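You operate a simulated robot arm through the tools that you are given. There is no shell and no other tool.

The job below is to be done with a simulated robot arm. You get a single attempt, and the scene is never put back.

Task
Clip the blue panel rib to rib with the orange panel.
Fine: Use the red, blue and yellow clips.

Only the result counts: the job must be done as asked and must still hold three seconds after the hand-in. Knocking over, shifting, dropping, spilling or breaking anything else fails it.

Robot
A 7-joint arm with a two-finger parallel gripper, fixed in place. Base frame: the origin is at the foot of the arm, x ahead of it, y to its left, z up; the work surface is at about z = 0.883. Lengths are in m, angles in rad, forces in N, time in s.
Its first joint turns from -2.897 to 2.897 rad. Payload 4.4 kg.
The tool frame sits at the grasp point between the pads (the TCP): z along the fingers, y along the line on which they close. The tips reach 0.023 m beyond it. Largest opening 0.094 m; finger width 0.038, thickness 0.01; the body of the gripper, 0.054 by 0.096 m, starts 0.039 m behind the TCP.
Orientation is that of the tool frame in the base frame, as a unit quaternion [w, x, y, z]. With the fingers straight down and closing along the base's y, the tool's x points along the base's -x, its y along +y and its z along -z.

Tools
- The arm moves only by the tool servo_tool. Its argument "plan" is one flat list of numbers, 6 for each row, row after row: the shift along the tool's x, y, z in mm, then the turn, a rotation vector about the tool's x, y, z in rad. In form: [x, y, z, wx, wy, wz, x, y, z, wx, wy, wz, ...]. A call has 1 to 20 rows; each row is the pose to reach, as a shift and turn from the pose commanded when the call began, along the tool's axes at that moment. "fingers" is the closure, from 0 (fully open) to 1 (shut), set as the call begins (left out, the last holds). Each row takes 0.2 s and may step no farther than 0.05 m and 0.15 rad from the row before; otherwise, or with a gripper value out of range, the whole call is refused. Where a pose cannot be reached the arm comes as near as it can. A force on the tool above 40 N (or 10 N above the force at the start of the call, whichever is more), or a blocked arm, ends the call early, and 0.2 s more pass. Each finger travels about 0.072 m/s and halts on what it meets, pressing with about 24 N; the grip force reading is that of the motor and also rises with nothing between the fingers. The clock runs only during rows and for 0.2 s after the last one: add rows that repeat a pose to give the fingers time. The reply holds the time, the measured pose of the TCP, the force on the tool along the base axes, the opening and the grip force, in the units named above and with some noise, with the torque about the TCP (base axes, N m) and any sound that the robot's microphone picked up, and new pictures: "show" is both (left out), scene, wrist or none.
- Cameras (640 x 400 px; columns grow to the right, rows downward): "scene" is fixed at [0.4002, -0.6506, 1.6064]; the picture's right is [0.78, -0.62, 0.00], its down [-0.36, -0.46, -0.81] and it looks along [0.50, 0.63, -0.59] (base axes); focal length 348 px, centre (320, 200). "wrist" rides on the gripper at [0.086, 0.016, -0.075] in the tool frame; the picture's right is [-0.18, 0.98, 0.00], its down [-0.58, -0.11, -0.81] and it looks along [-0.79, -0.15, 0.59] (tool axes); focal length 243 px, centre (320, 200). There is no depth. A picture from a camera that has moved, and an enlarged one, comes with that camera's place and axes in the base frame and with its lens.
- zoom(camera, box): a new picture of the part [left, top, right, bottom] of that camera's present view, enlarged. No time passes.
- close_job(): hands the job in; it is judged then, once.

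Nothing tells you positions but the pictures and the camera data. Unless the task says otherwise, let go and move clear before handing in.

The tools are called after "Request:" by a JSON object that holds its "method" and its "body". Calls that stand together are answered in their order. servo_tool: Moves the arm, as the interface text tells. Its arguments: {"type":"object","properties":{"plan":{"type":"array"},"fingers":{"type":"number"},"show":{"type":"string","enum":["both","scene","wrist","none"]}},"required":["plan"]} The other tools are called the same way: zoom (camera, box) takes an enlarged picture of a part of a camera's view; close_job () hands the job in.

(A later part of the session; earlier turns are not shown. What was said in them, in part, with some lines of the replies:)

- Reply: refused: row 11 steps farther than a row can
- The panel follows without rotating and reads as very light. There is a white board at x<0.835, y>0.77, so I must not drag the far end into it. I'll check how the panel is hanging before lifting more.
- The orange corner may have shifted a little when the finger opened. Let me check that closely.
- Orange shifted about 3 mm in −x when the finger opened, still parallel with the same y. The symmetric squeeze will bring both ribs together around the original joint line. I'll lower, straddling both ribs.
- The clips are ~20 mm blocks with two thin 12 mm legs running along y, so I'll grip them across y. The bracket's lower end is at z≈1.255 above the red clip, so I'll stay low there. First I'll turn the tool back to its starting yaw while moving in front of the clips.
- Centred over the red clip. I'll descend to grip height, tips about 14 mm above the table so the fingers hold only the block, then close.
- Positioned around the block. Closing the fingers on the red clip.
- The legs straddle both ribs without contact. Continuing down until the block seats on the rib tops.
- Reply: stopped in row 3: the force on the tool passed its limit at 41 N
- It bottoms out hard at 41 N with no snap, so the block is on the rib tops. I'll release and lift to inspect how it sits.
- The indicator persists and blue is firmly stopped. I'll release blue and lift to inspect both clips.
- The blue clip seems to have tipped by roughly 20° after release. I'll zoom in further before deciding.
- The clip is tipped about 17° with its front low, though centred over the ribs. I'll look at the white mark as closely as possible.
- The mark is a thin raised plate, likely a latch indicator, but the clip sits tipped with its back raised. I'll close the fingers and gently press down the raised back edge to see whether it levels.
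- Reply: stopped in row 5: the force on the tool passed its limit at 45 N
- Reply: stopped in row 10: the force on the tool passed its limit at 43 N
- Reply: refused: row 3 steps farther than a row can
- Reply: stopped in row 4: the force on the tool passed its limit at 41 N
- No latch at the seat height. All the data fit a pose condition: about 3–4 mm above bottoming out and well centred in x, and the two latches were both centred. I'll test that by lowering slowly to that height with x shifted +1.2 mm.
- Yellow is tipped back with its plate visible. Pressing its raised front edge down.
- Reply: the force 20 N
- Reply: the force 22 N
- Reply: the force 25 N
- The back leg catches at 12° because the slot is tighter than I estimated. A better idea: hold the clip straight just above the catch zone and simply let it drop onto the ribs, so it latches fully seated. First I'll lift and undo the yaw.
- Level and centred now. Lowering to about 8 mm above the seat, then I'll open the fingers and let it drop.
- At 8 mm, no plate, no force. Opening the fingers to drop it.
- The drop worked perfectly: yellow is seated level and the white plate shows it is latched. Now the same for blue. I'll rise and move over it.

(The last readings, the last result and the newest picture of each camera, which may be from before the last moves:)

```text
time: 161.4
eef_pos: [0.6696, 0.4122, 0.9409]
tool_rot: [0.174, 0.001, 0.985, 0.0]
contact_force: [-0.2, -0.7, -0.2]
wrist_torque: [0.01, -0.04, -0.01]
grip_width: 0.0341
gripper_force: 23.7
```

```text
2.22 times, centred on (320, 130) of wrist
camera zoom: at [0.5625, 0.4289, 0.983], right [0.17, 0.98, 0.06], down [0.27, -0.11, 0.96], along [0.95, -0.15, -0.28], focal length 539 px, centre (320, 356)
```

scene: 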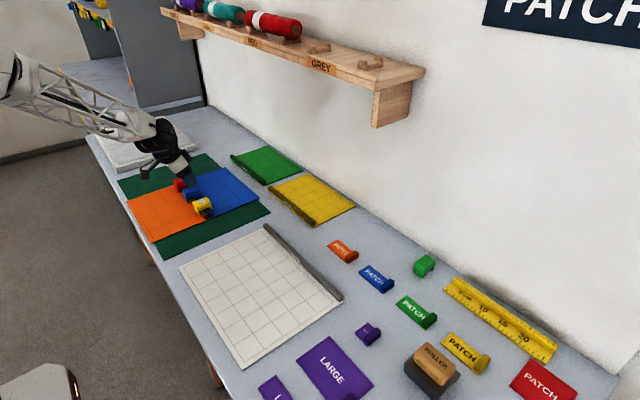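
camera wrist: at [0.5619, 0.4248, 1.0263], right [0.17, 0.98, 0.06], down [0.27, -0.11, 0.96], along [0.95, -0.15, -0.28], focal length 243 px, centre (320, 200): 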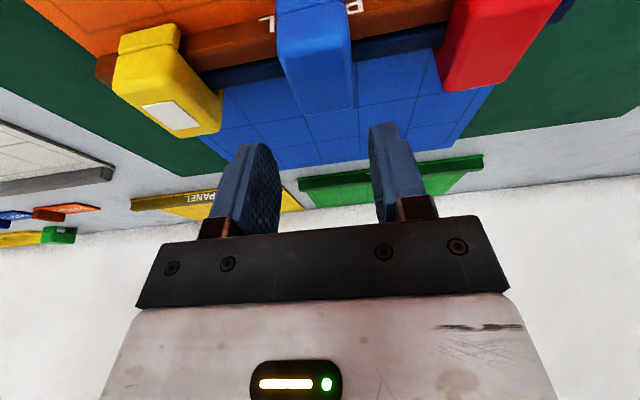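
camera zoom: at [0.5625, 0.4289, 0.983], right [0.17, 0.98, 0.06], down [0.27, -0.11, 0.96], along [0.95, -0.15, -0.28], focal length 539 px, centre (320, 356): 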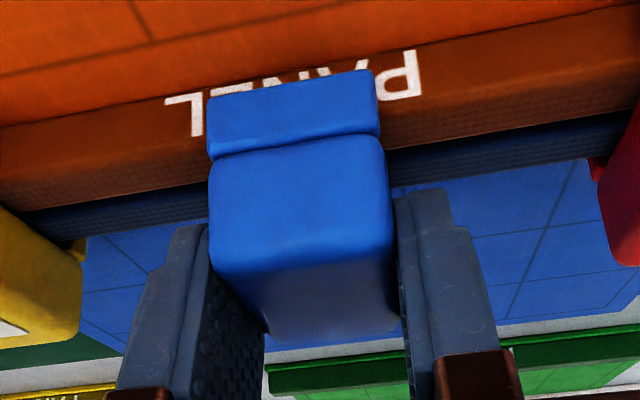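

Legs straddle the ribs, no contact, no plate yet. Dropping blue.

Request:
{"method": "servo_tool", "body": {"plan": [0, 0, 0, 0, 0, 0, 0, 0, 0, 0, 0, 0, 0, 0, 0, 0, 0, 0], "fingers": 0.47, "show": "none"}}

Request:
{"method": "zoom", "body": {"camera": "scene", "box": [178, 180, 210, 204]}}

Request:
{"method": "zoom", "body": {"camera": "wrist", "box": [200, 40, 440, 220]}}

```text
time: 162.2
eef_pos: [0.669, 0.4124, 0.942]
tool_rot: [0.175, 0.001, 0.985, 0.002]
contact_force: [0.4, 0.3, -0.6]
wrist_torque: [-0.02, 0.01, 0.0]
grip_width: 0.0498
gripper_force: 0.0
```

```text
16.00 times, centred on (194, 192) of scene
camera zoom: at [0.4002, -0.6506, 1.6064], right [0.78, -0.62, 0.0], down [-0.36, -0.46, -0.81], along [0.5, 0.63, -0.59], focal length 5573 px, centre (2336, 328)
```

zoom: 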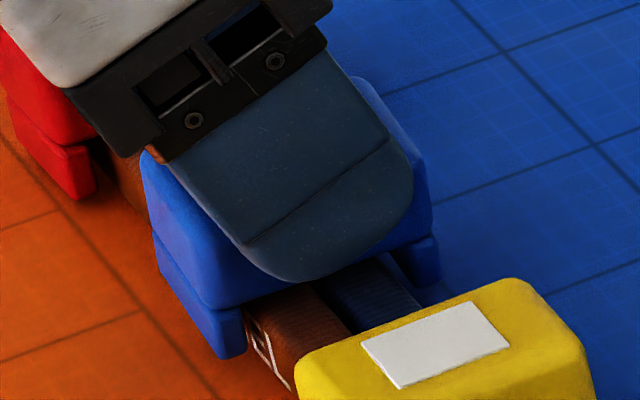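

```text
2.22 times, centred on (320, 130) of wrist
camera zoom: at [0.5624, 0.4289, 0.9831], right [0.17, 0.98, 0.06], down [0.27, -0.11, 0.96], along [0.95, -0.15, -0.28], focal length 539 px, centre (320, 356)
```

zoom: 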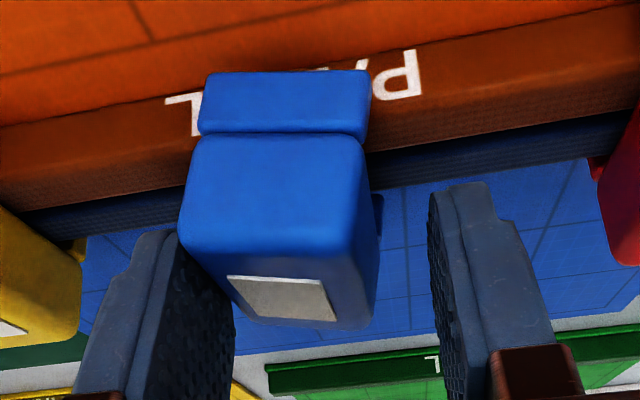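

Blue latched too, but it looks slightly yawed. I'll raise the gripper and inspect.

Request:
{"method": "servo_tool", "body": {"plan": [-5, 0, -14, 0, 0, 0, -10, 0, -28, 0, 0, 0, 5, -20, -48, 0, 0, 0, 30, -40, -60, 0, 0, 0, 60, -40, -72, 0, 0, 0, 60, -40, -72, 0, 0, 0], "fingers": 0.47, "show": "both"}}

Request:
{"method": "zoom", "body": {"camera": "scene", "box": [176, 174, 208, 198]}}

Request:
{"method": "zoom", "body": {"camera": "scene", "box": [170, 168, 226, 216]}}

Request:
{"method": "zoom", "body": {"camera": "wrist", "box": [220, 0, 500, 170]}}

```text
time: 163.6
eef_pos: [0.5849, 0.3712, 0.9904]
tool_rot: [0.175, 0.0, 0.985, 0.001]
contact_force: [-0.9, -0.6, 0.7]
wrist_torque: [-0.01, -0.03, -0.01]
grip_width: 0.0499
gripper_force: 0.0
camera wrist: at [0.4785, 0.3896, 1.0316], right [0.17, 0.98, 0.06], down [0.27, -0.11, 0.96], along [0.95, -0.15, -0.28], focal length 243 px, centre (320, 200)
```

scene: 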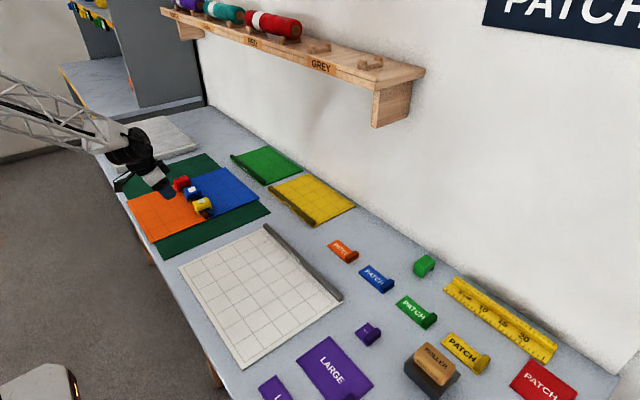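
wrist: 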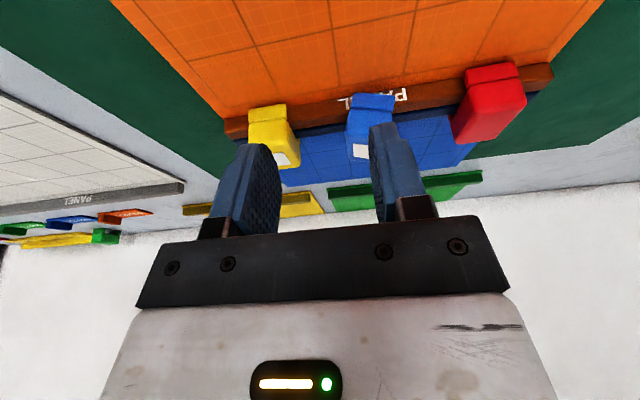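

```text
16.00 times, centred on (192, 186) of scene
camera zoom: at [0.4002, -0.6506, 1.6064], right [0.78, -0.62, 0.0], down [-0.36, -0.46, -0.81], along [0.5, 0.63, -0.59], focal length 5573 px, centre (2368, 424)
```

zoom: 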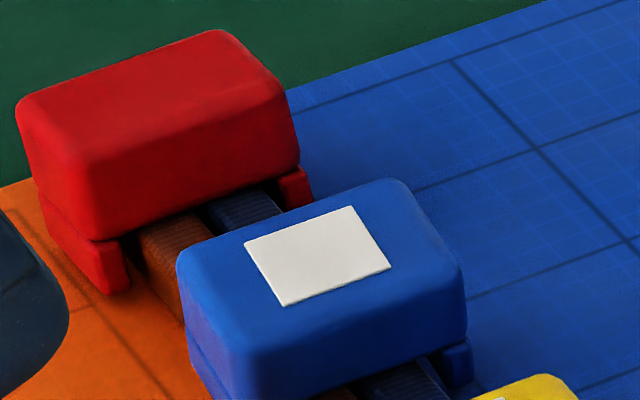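

```text
8.33 times, centred on (198, 192) of scene
camera zoom: at [0.4002, -0.6506, 1.6064], right [0.78, -0.62, 0.0], down [-0.36, -0.46, -0.81], along [0.5, 0.63, -0.59], focal length 2903 px, centre (1337, 267)
```

zoom: 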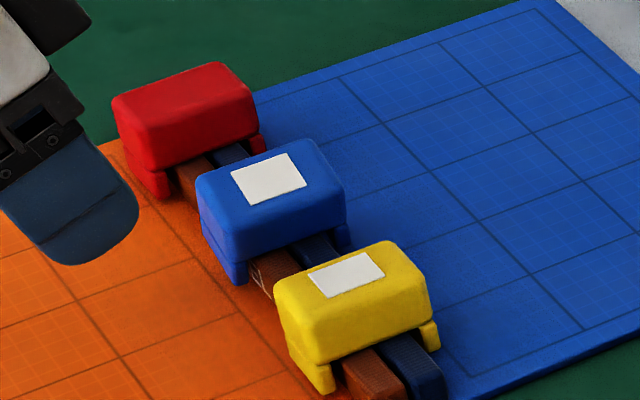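

```text
2.29 times, centred on (360, 85) of wrist
camera zoom: at [0.4785, 0.3896, 1.0316], right [0.17, 0.98, 0.06], down [0.27, -0.11, 0.96], along [0.95, -0.15, -0.28], focal length 555 px, centre (229, 463)
```

zoom: 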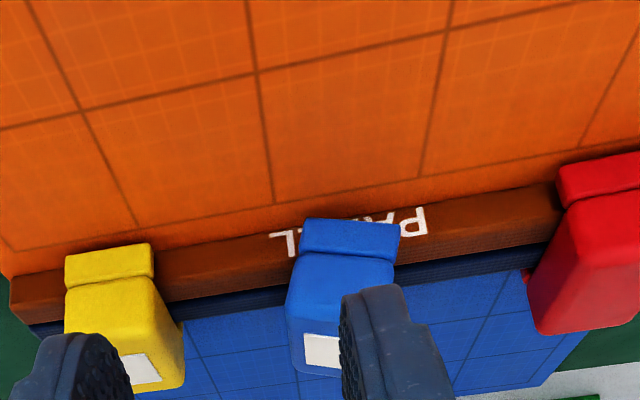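

Yellow and blue are both latched and level, blue with only a few degrees of yaw. Now the red clip: moving above it.

Request:
{"method": "servo_tool", "body": {"plan": [-19, 31, 8.4, 0, 0, 0, -38, 63, 16.8, 0, 0, 0, -57, 94, 25.2, 0, 0, 0, -76.4, 125.3, 33.6, 0, 0, 0, -76.4, 125.3, 33.6, 0, 0, 0, -68, 125.3, 57, 0, 0, 0, -62.5, 125.3, 72, 0, 0, 0, -62.5, 125.3, 72, 0, 0, 0], "fingers": 0.47, "show": "none"}}

Request:
{"method": "zoom", "body": {"camera": "wrist", "box": [200, 40, 440, 220]}}

Request:
{"method": "zoom", "body": {"camera": "scene", "box": [170, 168, 226, 216]}}

```text
time: 165.4
eef_pos: [0.6721, 0.4973, 0.941]
tool_rot: [0.174, 0.001, 0.985, 0.001]
contact_force: [1.1, 0.4, -0.2]
wrist_torque: [-0.02, -0.02, 0.0]
grip_width: 0.0497
gripper_force: 0.1
```

```text
2.22 times, centred on (320, 130) of wrist
camera zoom: at [0.5653, 0.5136, 0.9833], right [0.17, 0.98, 0.06], down [0.27, -0.11, 0.96], along [0.95, -0.15, -0.28], focal length 539 px, centre (320, 356)
```

zoom: 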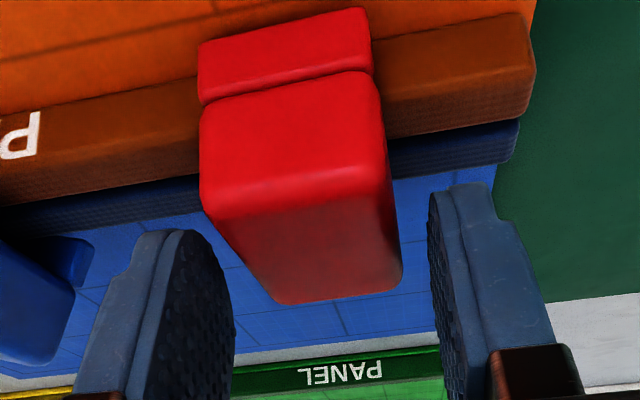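

```text
8.33 times, centred on (198, 192) of scene
camera zoom: at [0.4002, -0.6506, 1.6064], right [0.78, -0.62, 0.0], down [-0.36, -0.46, -0.81], along [0.5, 0.63, -0.59], focal length 2903 px, centre (1337, 267)
```

zoom: 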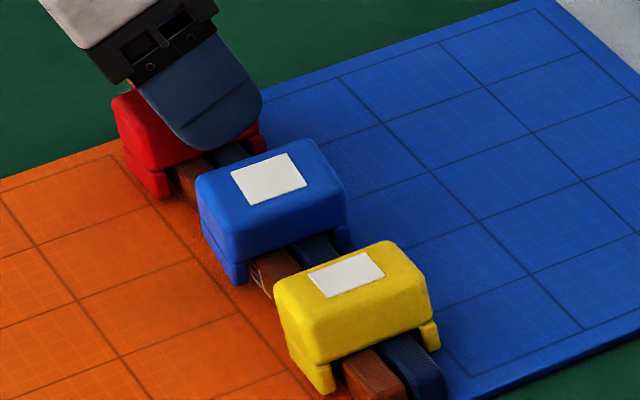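

Red is between the fingers; I need −3.5 mm in x. Lowering to grip height and closing, then lifting 25 mm.

Request:
{"method": "servo_tool", "body": {"plan": [3.3, -0.8, -1.2, 0, 0, 0, 4.6, -0.8, 2.3, 0, 0, 0, 5.8, -0.8, 5.6, 0, 0, 0, 5.8, -0.8, 5.6, 0, 0, 0], "fingers": 0.47, "show": "none"}}

Request:
{"method": "zoom", "body": {"camera": "wrist", "box": [200, 40, 440, 220]}}

Request:
{"method": "servo_tool", "body": {"plan": [0, 0, 0, 0, 0, 0, 0, 0, 0, 0, 0, 0, 0, 0, 0, 0, 0, 0, -1.4, 0, -3.8, 0, 0, 0, -3.4, 0, -9.4, 0, 0, 0, -6, 0, -16.5, 0, 0, 0, -8.6, 0, -23.5, 0, 0, 0, -8.6, 0, -23.5, 0, 0, 0], "fingers": 1.0, "show": "none"}}

Request:
{"method": "zoom", "body": {"camera": "wrist", "box": [200, 40, 440, 220]}}

Request:
{"method": "zoom", "body": {"camera": "scene", "box": [168, 166, 200, 190]}}

```text
time: 166.4
eef_pos: [0.6694, 0.4962, 0.9346]
tool_rot: [0.175, 0.001, 0.985, 0.0]
contact_force: [-0.6, 0.1, 0.2]
wrist_torque: [0.0, 0.01, -0.02]
grip_width: 0.0498
gripper_force: 0.0
```

```text
2.22 times, centred on (320, 130) of wrist
camera zoom: at [0.5617, 0.5131, 0.9762], right [0.17, 0.98, 0.06], down [0.27, -0.11, 0.96], along [0.95, -0.15, -0.28], focal length 539 px, centre (320, 356)
```

zoom: 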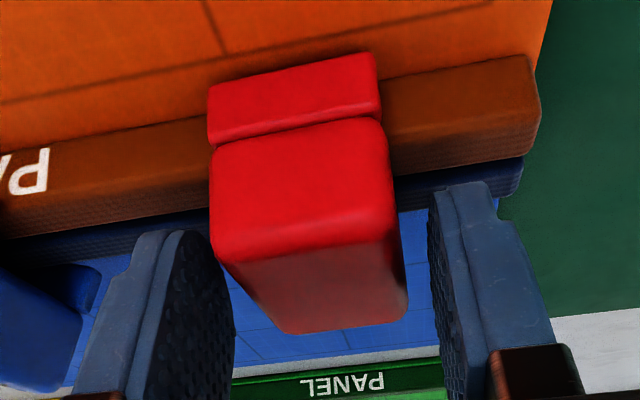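

```text
time: 168.2
eef_pos: [0.6677, 0.4966, 0.9606]
tool_rot: [0.175, 0.002, 0.985, 0.0]
contact_force: [-0.3, 0.1, -0.1]
wrist_torque: [-0.01, 0.03, -0.02]
grip_width: 0.0338
gripper_force: 24.5
```

```text
2.22 times, centred on (320, 130) of wrist
camera zoom: at [0.5613, 0.5135, 1.0018], right [0.17, 0.98, 0.06], down [0.27, -0.11, 0.96], along [0.95, -0.15, -0.28], focal length 539 px, centre (320, 356)
```

zoom: 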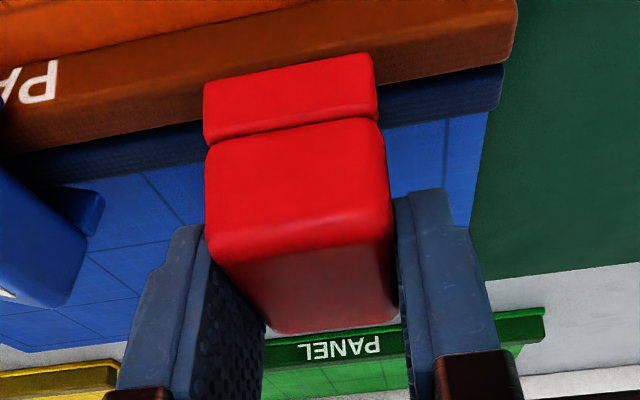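

```text
16.00 times, centred on (184, 178) of scene
camera zoom: at [0.4002, -0.6506, 1.6064], right [0.78, -0.62, 0.0], down [-0.36, -0.46, -0.81], along [0.5, 0.63, -0.59], focal length 5573 px, centre (2496, 552)
```

zoom: 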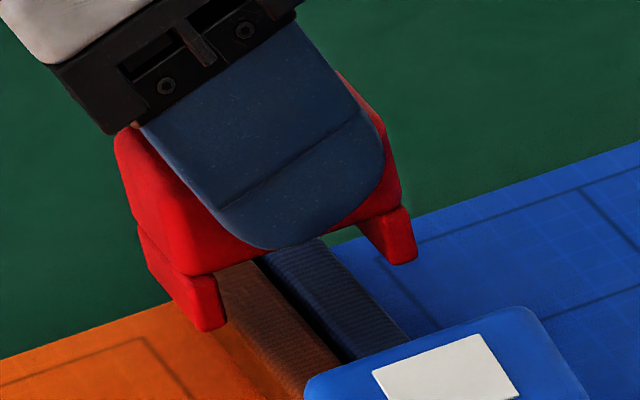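

Red is level in the grip. Shifting +1.8 mm in x and lowering to ~8 mm above the seat.

Request:
{"method": "servo_tool", "body": {"plan": [-1.7, 0, 0.6, 0, 0, 0, 0, 0, 5.5, 0, 0, 0, 1.7, 0, 10, 0, 0, 0, 3.3, 0, 14.4, 0, 0, 0, 3.3, 0, 14.4, 0, 0, 0], "fingers": 1.0, "show": "none"}}

Request:
{"method": "zoom", "body": {"camera": "scene", "box": [168, 170, 200, 194]}}

Request:
{"method": "zoom", "body": {"camera": "wrist", "box": [200, 40, 440, 220]}}

```text
time: 169.4
eef_pos: [0.6708, 0.4976, 0.9454]
tool_rot: [0.174, 0.001, 0.985, 0.001]
contact_force: [-0.4, 0.7, -0.4]
wrist_torque: [0.0, 0.01, 0.01]
grip_width: 0.0337
gripper_force: 23.6
```

```text
16.00 times, centred on (184, 182) of scene
camera zoom: at [0.4002, -0.6506, 1.6064], right [0.78, -0.62, 0.0], down [-0.36, -0.46, -0.81], along [0.5, 0.63, -0.59], focal length 5573 px, centre (2496, 488)
```

zoom: 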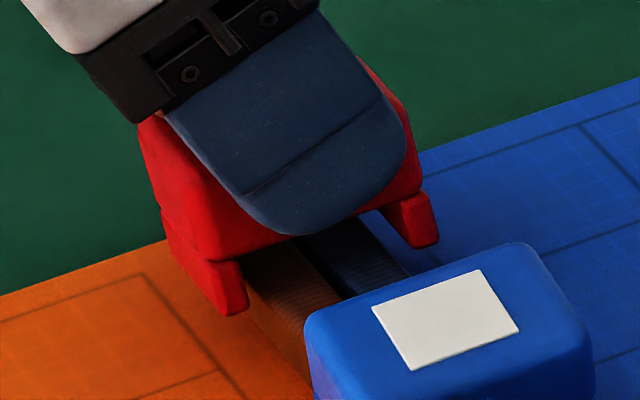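

```text
2.22 times, centred on (320, 130) of wrist
camera zoom: at [0.5633, 0.5139, 0.9877], right [0.17, 0.98, 0.06], down [0.27, -0.11, 0.96], along [0.95, -0.15, -0.28], focal length 539 px, centre (320, 356)
```

zoom: 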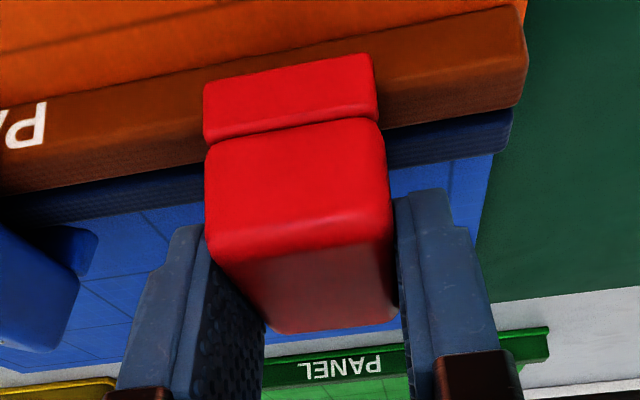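

Well centred at ~9.5 mm. Lowering 1.5 mm more, then dropping red.

Request:
{"method": "servo_tool", "body": {"plan": [0.25, 0, 0.7, 0, 0, 0, 0.5, 0, 1.4, 0, 0, 0, 0.5, 0, 1.4, 0, 0, 0], "fingers": 1.0, "show": "none"}}

Request:
{"method": "servo_tool", "body": {"plan": [0, 0, 0, 0, 0, 0, 0, 0, 0, 0, 0, 0, 0, 0, 0, 0, 0, 0], "fingers": 0.47, "show": "none"}}

Request:
{"method": "zoom", "body": {"camera": "scene", "box": [168, 170, 200, 194]}}

Request:
{"method": "zoom", "body": {"camera": "wrist", "box": [200, 40, 440, 220]}}

```text
time: 170.2
eef_pos: [0.6712, 0.4961, 0.945]
tool_rot: [0.175, 0.001, 0.985, 0.0]
contact_force: [-0.7, 0.7, 1.3]
wrist_torque: [0.0, 0.0, -0.01]
grip_width: 0.0342
gripper_force: 23.5
```

```text
time: 171.0
eef_pos: [0.6714, 0.4978, 0.9451]
tool_rot: [0.174, 0.001, 0.985, 0.0]
contact_force: [0.2, 0.1, -0.2]
wrist_torque: [0.01, -0.04, -0.03]
grip_width: 0.0497
gripper_force: 0.1
```

```text
16.00 times, centred on (184, 182) of scene
camera zoom: at [0.4002, -0.6506, 1.6064], right [0.78, -0.62, 0.0], down [-0.36, -0.46, -0.81], along [0.5, 0.63, -0.59], focal length 5573 px, centre (2496, 488)
```

zoom: 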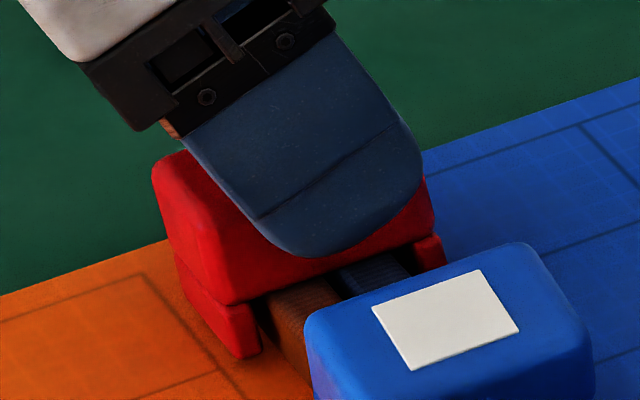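

```text
2.22 times, centred on (320, 130) of wrist
camera zoom: at [0.5634, 0.5134, 0.986], right [0.17, 0.98, 0.06], down [0.27, -0.11, 0.96], along [0.95, -0.15, -0.28], focal length 539 px, centre (320, 356)
```

zoom: 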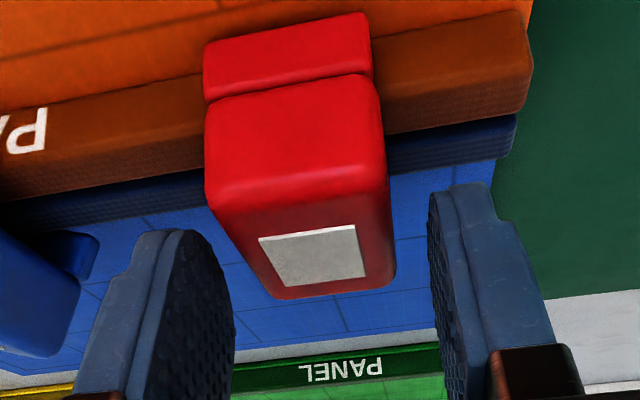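

Red is latched and level too. I'll rise clear and inspect the whole assembly.

Request:
{"method": "servo_tool", "body": {"plan": [-5, 0, -14, 0, 0, 0, -10, 0, -28, 0, 0, 0, -17, 0, -47, 0, 0, 0, -25, 0, -68, 0, 0, 0, -15, -35, -95, 0, 0, 0, 10, -60, -120, 0, 0, 0, 40, -85, -145, 0, 0, 0, 40, -85, -145, 0, 0, 0], "fingers": 0.47, "show": "both"}}

Request:
{"method": "zoom", "body": {"camera": "scene", "box": [170, 168, 226, 216]}}

Request:
{"method": "zoom", "body": {"camera": "scene", "box": [192, 196, 232, 226]}}

Request:
{"method": "zoom", "body": {"camera": "scene", "box": [165, 165, 205, 195]}}

Request:
{"method": "zoom", "body": {"camera": "wrist", "box": [180, 0, 500, 180]}}

```text
time: 172.8
eef_pos: [0.5835, 0.4107, 1.0638]
tool_rot: [0.174, 0.001, 0.985, 0.0]
contact_force: [0.5, 0.3, 0.0]
wrist_torque: [0.01, 0.01, 0.02]
grip_width: 0.0499
gripper_force: 0.1
camera wrist: at [0.4765, 0.4292, 1.1058], right [0.17, 0.98, 0.07], down [0.27, -0.11, 0.96], along [0.95, -0.15, -0.28], focal length 243 px, centre (320, 200)
```

scene: 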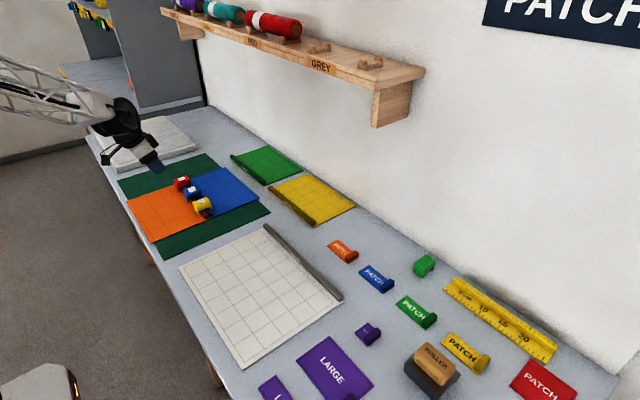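
wrist: 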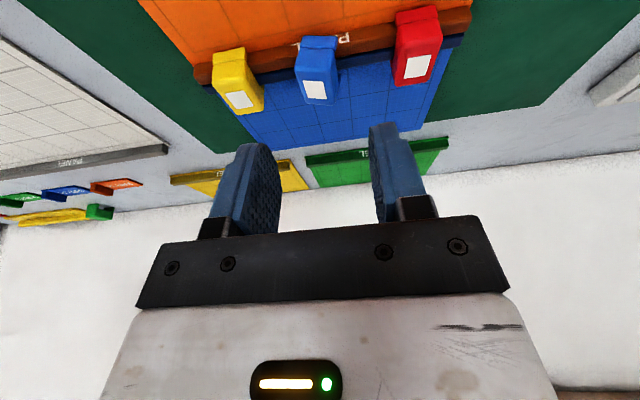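

```text
8.33 times, centred on (198, 192) of scene
camera zoom: at [0.4002, -0.6506, 1.6064], right [0.78, -0.62, 0.0], down [-0.36, -0.46, -0.81], along [0.5, 0.63, -0.59], focal length 2903 px, centre (1337, 267)
```

zoom: 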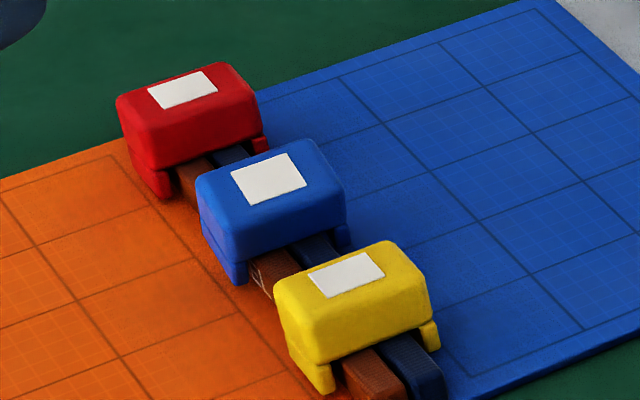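

```text
13.33 times, centred on (212, 211) of scene
camera zoom: at [0.4002, -0.6506, 1.6064], right [0.78, -0.62, 0.0], down [-0.36, -0.46, -0.81], along [0.5, 0.63, -0.59], focal length 4644 px, centre (1760, 53)
```

zoom: 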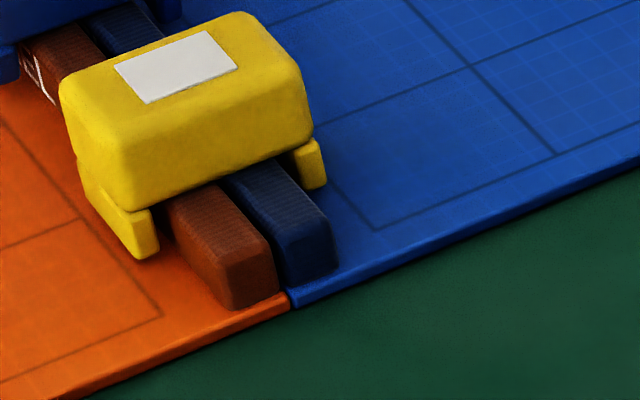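

```text
13.33 times, centred on (185, 180) of scene
camera zoom: at [0.4002, -0.6506, 1.6064], right [0.78, -0.62, 0.0], down [-0.36, -0.46, -0.81], along [0.5, 0.63, -0.59], focal length 4644 px, centre (2120, 467)
```

zoom: 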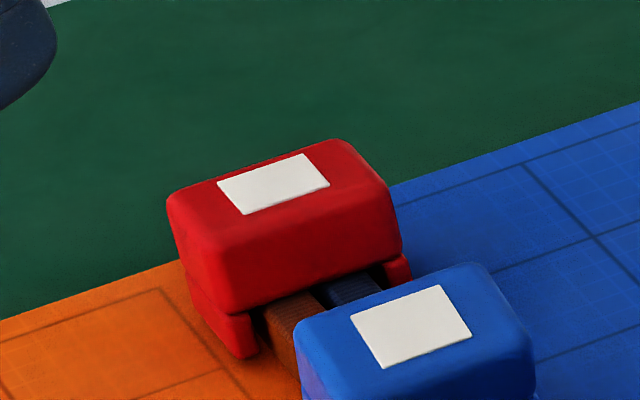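

```text
2.00 times, centred on (340, 90) of wrist
camera zoom: at [0.4765, 0.4292, 1.1058], right [0.17, 0.98, 0.07], down [0.27, -0.11, 0.96], along [0.95, -0.15, -0.28], focal length 485 px, centre (280, 420)
```

zoom: 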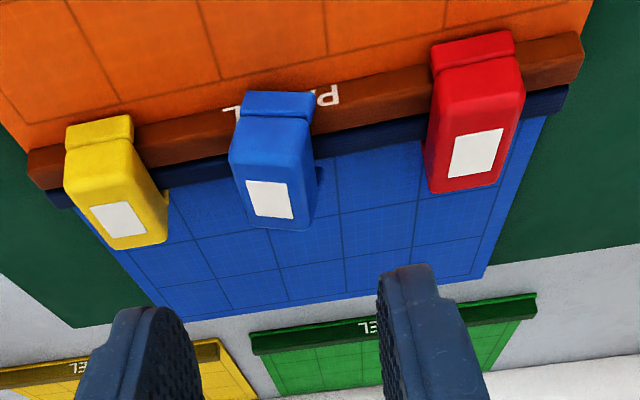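

All three plates are up. Blue, however, seems rolled by several degrees, with its +y end slightly high. I'd like it properly seated, so I'll grip it again, unlatch it and drop it once more. First I'll approach to look closely.

Request:
{"method": "servo_tool", "body": {"plan": [-19, -0.4, 33, 0, 0, 0, -38, -0.8, 66, 0, 0, 0, -56.5, -1.2, 99, 0, 0, 0, -50, -1.2, 116, 0, 0, 0, -44.5, -1.2, 131.5, 0, 0, 0, -44.5, -1.2, 131.5, 0, 0, 0], "fingers": 0.47, "show": "none"}}

Request:
{"method": "zoom", "body": {"camera": "wrist", "box": [200, 0, 440, 180]}}

Request:
{"method": "zoom", "body": {"camera": "scene", "box": [172, 172, 212, 202]}}

```text
time: 174.2
eef_pos: [0.6715, 0.4111, 0.9571]
tool_rot: [0.174, 0.0, 0.985, 0.002]
contact_force: [0.2, -1.5, 3.2]
wrist_torque: [-0.11, 0.04, 0.02]
grip_width: 0.0502
gripper_force: 0.3
```

```text
2.22 times, centred on (320, 90) of wrist
camera zoom: at [0.5641, 0.4282, 0.9986], right [0.17, 0.98, 0.06], down [0.27, -0.11, 0.96], along [0.95, -0.15, -0.28], focal length 539 px, centre (320, 444)
```

zoom: 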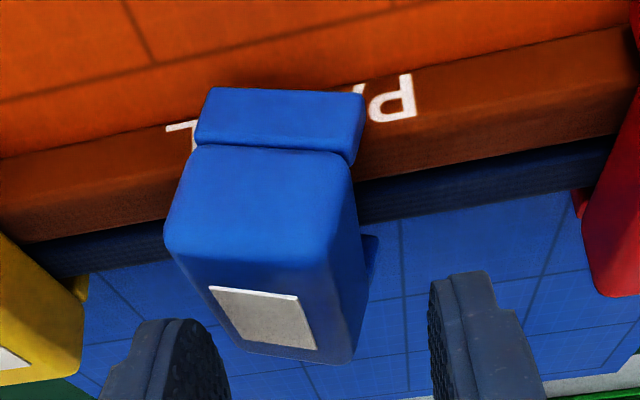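

```text
13.33 times, centred on (192, 187) of scene
camera zoom: at [0.4002, -0.6506, 1.6064], right [0.78, -0.62, 0.0], down [-0.36, -0.46, -0.81], along [0.5, 0.63, -0.59], focal length 4644 px, centre (2027, 373)
```

zoom: 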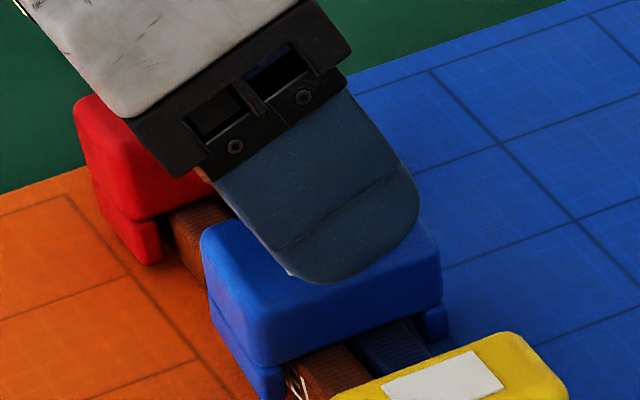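

Blue is visibly rolled towards −y, and a finger grazed it lightly. I'll rise, close the fingers and press its raised +y end to release and level it.

Request:
{"method": "servo_tool", "body": {"plan": [-5.8, 5, -16, 0, 0, 0, -7.5, 12, -20.5, 0, 0, 0, -7.5, 12, -20.5, 0, 0, 0, -7.5, 12, -20.5, 0, 0, 0], "fingers": 1.0, "show": "none"}}

Request:
{"method": "servo_tool", "body": {"plan": [2.1, 0, 5.6, 0, 0, 0, 4.1, 0, 11.3, 0, 0, 0, 4.8, 0, 13.2, 0, 0, 0, 5.5, 0, 15, 0, 0, 0, 6.2, 0, 16.9, 0, 0, 0, 6.9, 0, 18.8, 0, 0, 0, 6.9, 0, 18.8, 0, 0, 0], "fingers": 1.0, "show": "wrist"}}

Request:
{"method": "zoom", "body": {"camera": "scene", "box": [172, 172, 212, 202]}}

```text
time: 175.2
eef_pos: [0.67, 0.4227, 0.9787]
tool_rot: [0.174, 0.001, 0.985, 0.0]
contact_force: [-0.2, -0.1, -0.5]
wrist_torque: [0.04, 0.01, -0.02]
grip_width: 0.0003
gripper_force: 24.1
```

```text
time: 176.8
eef_pos: [0.669, 0.421, 0.9592]
tool_rot: [0.174, 0.001, 0.985, 0.0]
contact_force: [0.2, -0.4, 0.4]
wrist_torque: [-0.02, 0.02, -0.02]
grip_width: 0.0001
gripper_force: 23.9
camera wrist: at [0.5629, 0.4391, 1.0005], right [0.17, 0.98, 0.06], down [0.27, -0.11, 0.96], along [0.95, -0.15, -0.28], focal length 243 px, centre (320, 200)
```

wrist: 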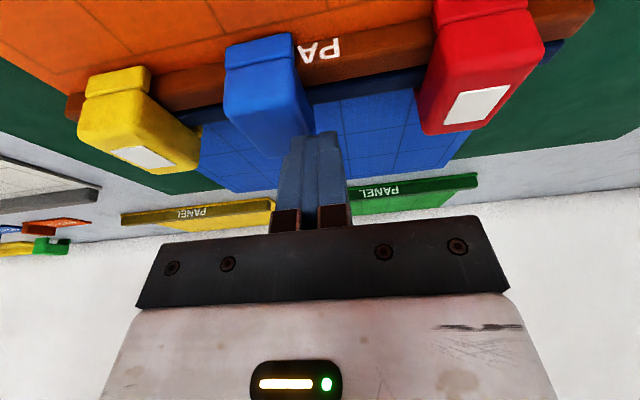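

```text
13.33 times, centred on (192, 187) of scene
camera zoom: at [0.4002, -0.6506, 1.6064], right [0.78, -0.62, 0.0], down [-0.36, -0.46, -0.81], along [0.5, 0.63, -0.59], focal length 4644 px, centre (2027, 373)
```

zoom: 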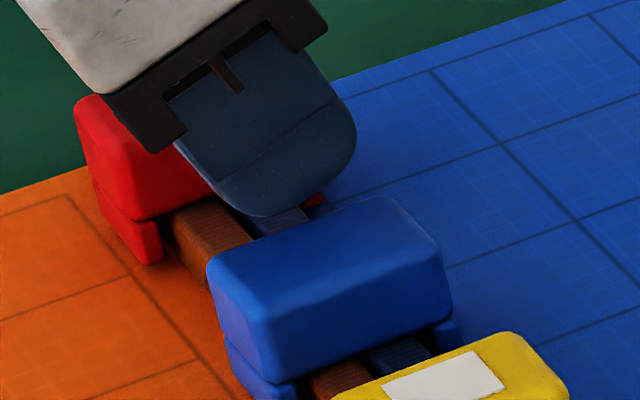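

Blue released and lies level on the seat. Rising, opening and lining up to re-grip it.

Request:
{"method": "servo_tool", "body": {"plan": [-5, 0, -13.5, 0, 0, 0, -9.6, 0, -26, 0, 0, 0, -9.6, -7, -26, 0, 0, 0, -9.6, -14, -26, 0, 0, 0, -9.6, -14, -26, 0, 0, 0, -4, -14, -11, 0, 0, 0, -1, -14, -2.5, 0, 0, 0, -1, -14, -2.5, 0, 0, 0], "fingers": 0.47, "show": "none"}}

Request:
{"method": "zoom", "body": {"camera": "wrist", "box": [200, 0, 440, 180]}}

Request:
{"method": "zoom", "body": {"camera": "scene", "box": [172, 172, 212, 202]}}

```text
time: 178.6
eef_pos: [0.6702, 0.408, 0.9633]
tool_rot: [0.174, 0.001, 0.985, 0.001]
contact_force: [-0.3, -0.1, -0.8]
wrist_torque: [-0.01, -0.01, -0.01]
grip_width: 0.05
gripper_force: 0.1
```

```text
2.22 times, centred on (320, 90) of wrist
camera zoom: at [0.5632, 0.4253, 1.0041], right [0.17, 0.98, 0.07], down [0.27, -0.11, 0.96], along [0.95, -0.15, -0.28], focal length 539 px, centre (320, 444)
```

zoom: 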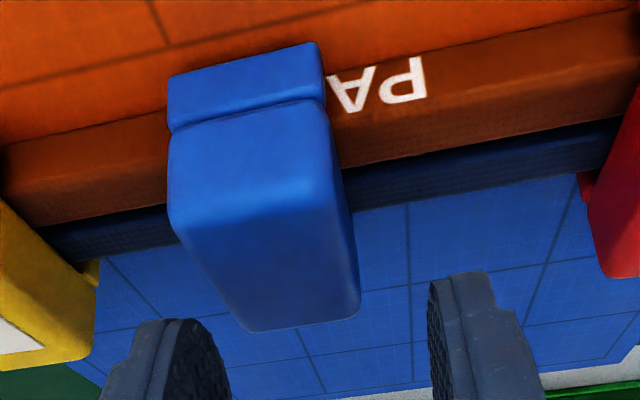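

```text
13.33 times, centred on (192, 187) of scene
camera zoom: at [0.4002, -0.6506, 1.6064], right [0.78, -0.62, 0.0], down [-0.36, -0.46, -0.81], along [0.5, 0.63, -0.59], focal length 4644 px, centre (2027, 373)
```

zoom: 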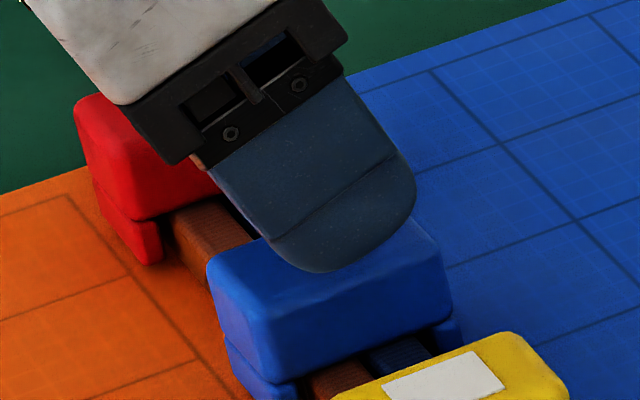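

Blue's centre is at about (0.670, 0.401). Shifting −6.6 mm in y, lowering, and gripping.

Request:
{"method": "servo_tool", "body": {"plan": [0, -6.6, 0, 0, 0, 0, 0, -6.6, 0, 0, 0, 0, 4, -6.6, 11, 0, 0, 0, 8, -6.6, 22, 0, 0, 0, 9.9, -6.6, 27.2, 0, 0, 0, 9.9, -6.6, 27.2, 0, 0, 0], "fingers": 0.47, "show": "none"}}

Request:
{"method": "zoom", "body": {"camera": "wrist", "box": [200, 40, 440, 220]}}

```text
time: 180.0
eef_pos: [0.6706, 0.4016, 0.9345]
tool_rot: [0.175, 0.0, 0.985, 0.001]
contact_force: [1.1, 0.3, -0.1]
wrist_torque: [-0.01, 0.03, -0.03]
grip_width: 0.0499
gripper_force: 0.0
```

```text
2.22 times, centred on (320, 130) of wrist
camera zoom: at [0.5628, 0.4187, 0.9757], right [0.17, 0.98, 0.06], down [0.27, -0.11, 0.96], along [0.95, -0.15, -0.28], focal length 539 px, centre (320, 356)
```

zoom: 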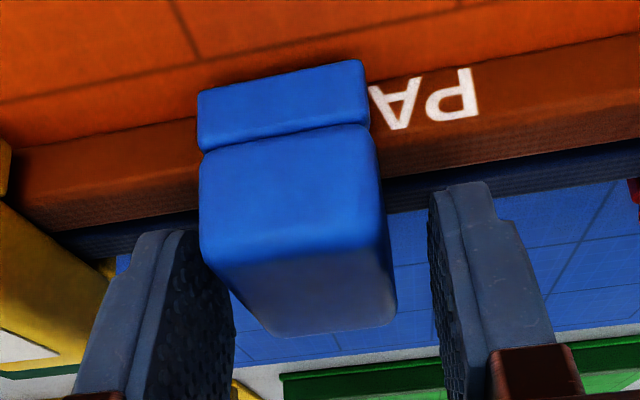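

Nearly centred. A −2 mm y trim, then closing and lifting 25 mm with a +8 mm shift in y back towards the middle.

Request:
{"method": "servo_tool", "body": {"plan": [0, -2, 0, 0, 0, 0, 0, -2, 0, 0, 0, 0], "fingers": 0.47, "show": "none"}}

Request:
{"method": "servo_tool", "body": {"plan": [0, 0, 0, 0, 0, 0, 0, 0, 0, 0, 0, 0, 0, 0, 0, 0, 0, 0, -1.4, 0, -3.8, 0, 0, 0, -3.4, 0, -9.4, 0, 0, 0, -6, 0, -16.5, 0, 0, 0, -8.6, 0, -23.5, 0, 0, 0, -8.6, 5, -23.5, 0, 0, 0, -8.6, 9, -23.5, 0, 0, 0, -8.6, 9, -23.5, 0, 0, 0], "fingers": 1.0, "show": "none"}}

Request:
{"method": "zoom", "body": {"camera": "wrist", "box": [200, 40, 440, 220]}}

Request:
{"method": "zoom", "body": {"camera": "scene", "box": [178, 178, 210, 202]}}

```text
time: 180.6
eef_pos: [0.6697, 0.3991, 0.9338]
tool_rot: [0.175, 0.001, 0.985, 0.001]
contact_force: [-0.3, -0.7, 0.1]
wrist_torque: [0.01, -0.01, -0.02]
grip_width: 0.0498
gripper_force: 0.0
```

```text
time: 182.8
eef_pos: [0.6705, 0.4082, 0.9595]
tool_rot: [0.174, 0.001, 0.985, 0.001]
contact_force: [-0.7, 0.5, 0.0]
wrist_torque: [-0.02, -0.01, -0.02]
grip_width: 0.0342
gripper_force: 24.3
```

```text
2.22 times, centred on (320, 130) of wrist
camera zoom: at [0.5629, 0.4253, 1.0003], right [0.17, 0.98, 0.06], down [0.27, -0.11, 0.96], along [0.95, -0.15, -0.28], focal length 539 px, centre (320, 356)
```

zoom: 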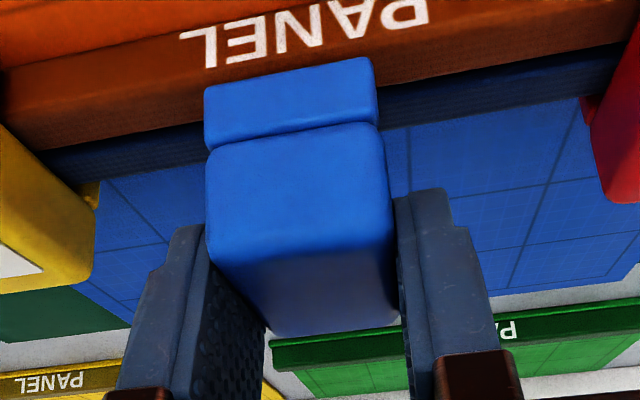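

```text
16.00 times, centred on (194, 190) of scene
camera zoom: at [0.4002, -0.6506, 1.6064], right [0.78, -0.62, 0.0], down [-0.36, -0.46, -0.81], along [0.5, 0.63, -0.59], focal length 5573 px, centre (2336, 360)
```

zoom: 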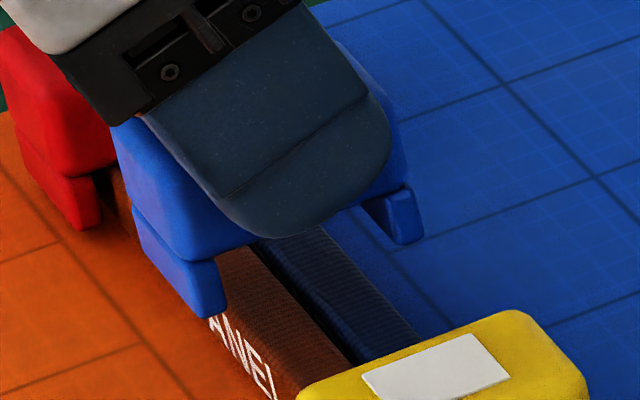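

Level and centred. Lowering to ~7.5 mm above the seat.

Request:
{"method": "servo_tool", "body": {"plan": [1.5, 0, 5, 0, 0, 0, 3.2, 0, 10, 0, 0, 0, 4.1, 0, 12.7, 0, 0, 0, 4.8, 0, 14.8, 0, 0, 0, 4.8, 0, 14.8, 0, 0, 0], "fingers": 1.0, "show": "none"}}

Request:
{"method": "zoom", "body": {"camera": "scene", "box": [178, 180, 210, 204]}}

Request:
{"method": "zoom", "body": {"camera": "wrist", "box": [200, 40, 440, 220]}}

```text
time: 184.0
eef_pos: [0.672, 0.4088, 0.9436]
tool_rot: [0.175, 0.001, 0.985, 0.0]
contact_force: [-0.7, 0.0, -0.2]
wrist_torque: [0.03, 0.0, 0.01]
grip_width: 0.0339
gripper_force: 24.4
```

```text
16.00 times, centred on (194, 192) of scene
camera zoom: at [0.4002, -0.6506, 1.6064], right [0.78, -0.62, 0.0], down [-0.36, -0.46, -0.81], along [0.5, 0.63, -0.59], focal length 5573 px, centre (2336, 328)
```

zoom: 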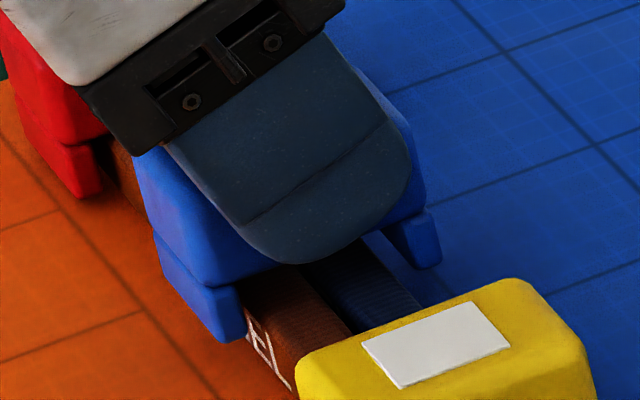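

```text
2.22 times, centred on (320, 130) of wrist
camera zoom: at [0.5641, 0.4257, 0.9846], right [0.17, 0.98, 0.06], down [0.27, -0.11, 0.96], along [0.95, -0.15, -0.28], focal length 539 px, centre (320, 356)
```

zoom: 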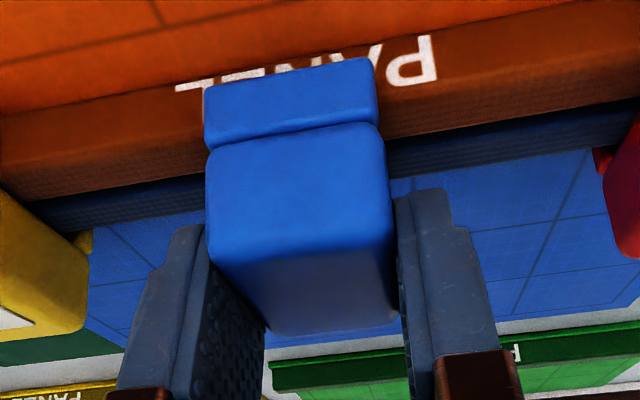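

Positioned. Dropping blue again.

Request:
{"method": "servo_tool", "body": {"plan": [0, 0, 0, 0, 0, 0, 0, 0, 0, 0, 0, 0, 0, 0, 0, 0, 0, 0], "fingers": 0.47, "show": "none"}}

Request:
{"method": "zoom", "body": {"camera": "scene", "box": [178, 180, 210, 204]}}

Request:
{"method": "zoom", "body": {"camera": "wrist", "box": [200, 40, 440, 220]}}

```text
time: 184.8
eef_pos: [0.6717, 0.4073, 0.9421]
tool_rot: [0.175, 0.0, 0.985, 0.0]
contact_force: [0.8, 0.4, 0.3]
wrist_torque: [0.03, 0.01, 0.02]
grip_width: 0.0498
gripper_force: 0.0
```

```text
16.00 times, centred on (194, 192) of scene
camera zoom: at [0.4002, -0.6506, 1.6064], right [0.78, -0.62, 0.0], down [-0.36, -0.46, -0.81], along [0.5, 0.63, -0.59], focal length 5573 px, centre (2336, 328)
```

zoom: 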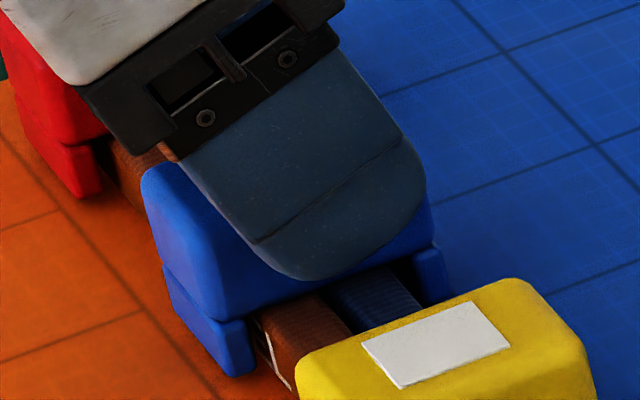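

```text
2.22 times, centred on (320, 130) of wrist
camera zoom: at [0.564, 0.4256, 0.9847], right [0.17, 0.98, 0.06], down [0.27, -0.11, 0.96], along [0.95, -0.15, -0.28], focal length 539 px, centre (320, 356)
```

zoom: 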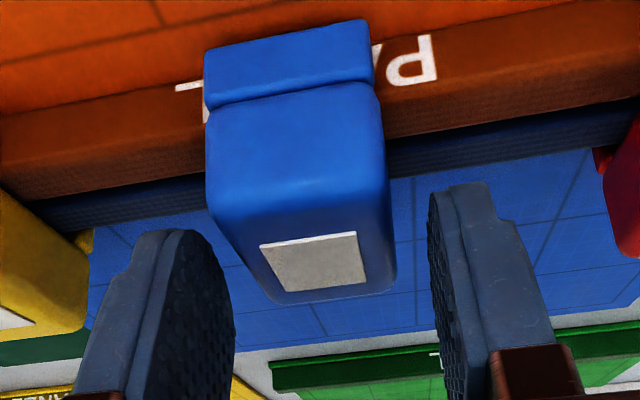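

Blue is now latched, level and seated. Lifting straight up and inspecting everything.

Request:
{"method": "servo_tool", "body": {"plan": [-5, 0, -14, 0, 0, 0, -10, 0, -28, 0, 0, 0, -17, 0, -47, 0, 0, 0, -25, 0, -68, 0, 0, 0, -15, -10, -95, 0, 0, 0, 10, -20, -120, 0, 0, 0, 40, -20, -150, 0, 0, 0, 40, -20, -150, 0, 0, 0], "fingers": 0.47, "show": "both"}}

Request:
{"method": "zoom", "body": {"camera": "scene", "box": [170, 168, 226, 216]}}

Request:
{"method": "zoom", "body": {"camera": "wrist", "box": [180, 0, 500, 180]}}

Request:
{"method": "zoom", "body": {"camera": "scene", "box": [100, 100, 300, 260]}}

Request:
{"method": "zoom", "body": {"camera": "scene", "box": [320, 190, 480, 320]}}

```text
time: 186.6
eef_pos: [0.5811, 0.3891, 1.0707]
tool_rot: [0.175, 0.0, 0.985, 0.001]
contact_force: [0.1, 0.4, 0.2]
wrist_torque: [0.01, 0.01, -0.03]
grip_width: 0.0498
gripper_force: 0.0
camera wrist: at [0.4735, 0.4063, 1.1125], right [0.17, 0.98, 0.07], down [0.27, -0.11, 0.96], along [0.95, -0.15, -0.28], focal length 243 px, centre (320, 200)
```

scene: 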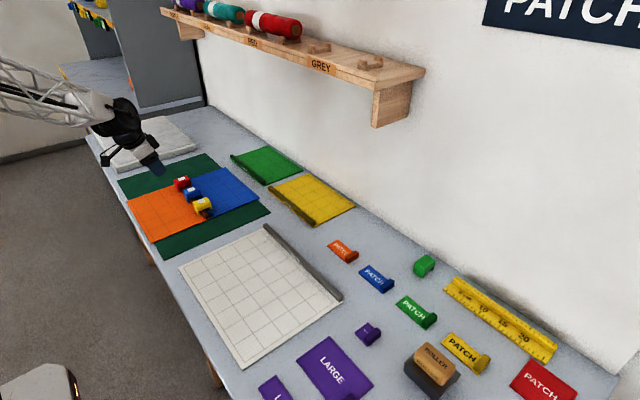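
wrist: 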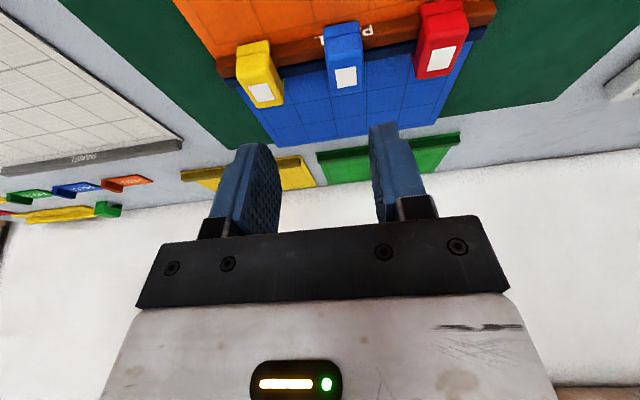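

```text
8.33 times, centred on (198, 192) of scene
camera zoom: at [0.4002, -0.6506, 1.6064], right [0.78, -0.62, 0.0], down [-0.36, -0.46, -0.81], along [0.5, 0.63, -0.59], focal length 2903 px, centre (1337, 267)
```

zoom: 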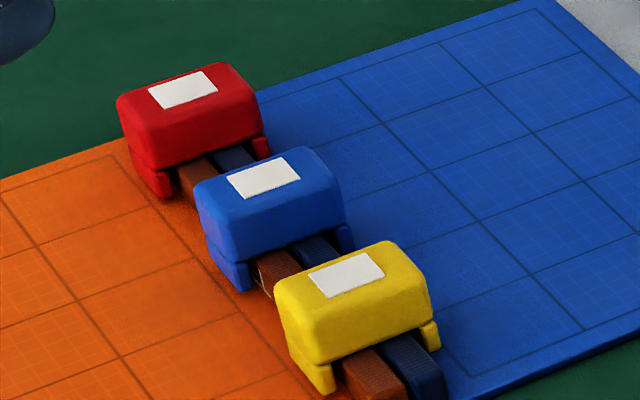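

```text
2.00 times, centred on (340, 90) of wrist
camera zoom: at [0.4735, 0.4063, 1.1125], right [0.17, 0.98, 0.07], down [0.27, -0.11, 0.96], along [0.95, -0.15, -0.28], focal length 485 px, centre (280, 420)
```

zoom: 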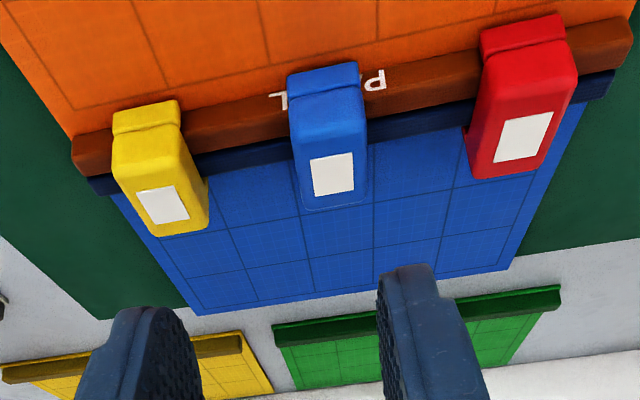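

```text
2.50 times, centred on (200, 180) of scene
camera zoom: at [0.4002, -0.6506, 1.6064], right [0.78, -0.62, 0.0], down [-0.36, -0.46, -0.81], along [0.5, 0.63, -0.59], focal length 871 px, centre (620, 250)
```

zoom: 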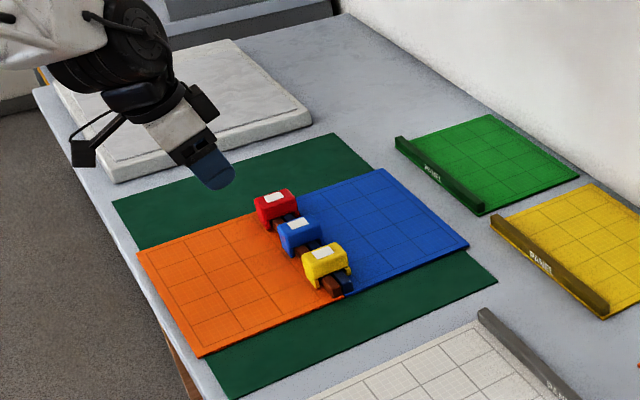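

```text
3.08 times, centred on (400, 255) of scene
camera zoom: at [0.4002, -0.6506, 1.6064], right [0.78, -0.62, 0.0], down [-0.36, -0.46, -0.81], along [0.5, 0.63, -0.59], focal length 1072 px, centre (74, 31)
```

zoom: 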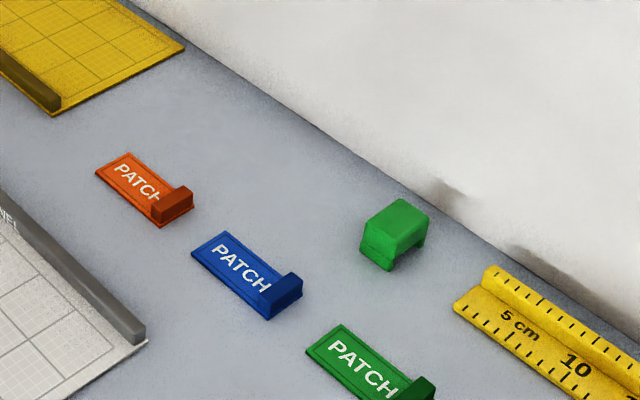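

All three clips are latched and level over both ribs, and everything else is where it was. I'll move the arm a bit higher and wait briefly to confirm that it holds.

Request:
{"method": "servo_tool", "body": {"plan": [-5, 0, -30, 0, 0, 0, -10, 0, -60, 0, 0, 0, -15, 0, -80, 0, 0, 0, -15, 0, -80, 0, 0, 0, -15, 0, -80, 0, 0, 0, -15, 0, -80, 0, 0, 0, -15, 0, -80, 0, 0, 0, -15, 0, -80, 0, 0, 0, -15, 0, -80, 0, 0, 0, -15, 0, -80, 0, 0, 0], "fingers": 0.47, "show": "scene"}}

Request:
{"method": "zoom", "body": {"camera": "scene", "box": [165, 165, 235, 220]}}

```text
time: 188.8
eef_pos: [0.5687, 0.389, 1.1519]
tool_rot: [0.174, 0.001, 0.985, 0.001]
contact_force: [-0.4, 0.3, 0.3]
wrist_torque: [0.03, 0.0, -0.01]
grip_width: 0.0496
gripper_force: 0.1
```

scene: 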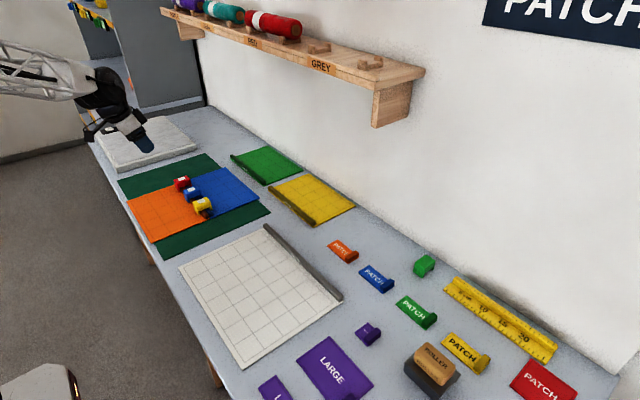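

```text
7.27 times, centred on (200, 192) of scene
camera zoom: at [0.4002, -0.6506, 1.6064], right [0.78, -0.62, 0.0], down [-0.36, -0.46, -0.81], along [0.5, 0.63, -0.59], focal length 2533 px, centre (1193, 254)
```

zoom: 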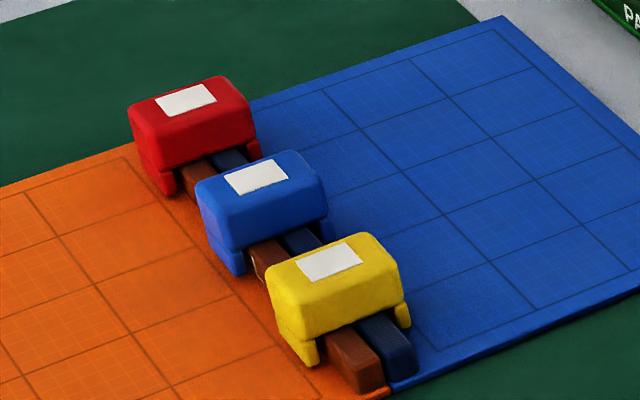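

The blue and orange panels lie rib to rib with the red, blue and yellow clips latched across both ribs. The green clip and the other items are untouched, and the arm is clear, so I'm handing in.

Request:
{"method": "close_job", "body": {}}

```text
The job is handed in.
```

I clipped the blue panel rib to rib with the orange panel using the red, blue and yellow clips, and handed the job in. I haven't seen the verdict.

- **Clips:** All three sit level over both ribs, each showing a white plate on top. I took that plate to mean "latched". With it up on the yellow clip, lifting the clip raised both panels together; without it, the clip lifted off freely. I only did that lift test on yellow, before its final placement. After the arm was clear I watched for a couple of seconds and the plates stayed up.
- **Panels:** The ribs are tight together and the near edges lined up within about a millimetre when I closed the joint. Handling moved the joined pair a few millimetres from where the orange panel started. The small orange shift began when a finger opened against its rib.
- **Everything else:** The green clip, the other panels, the patches, the ruler and the mat looked unmoved in the last pictures.
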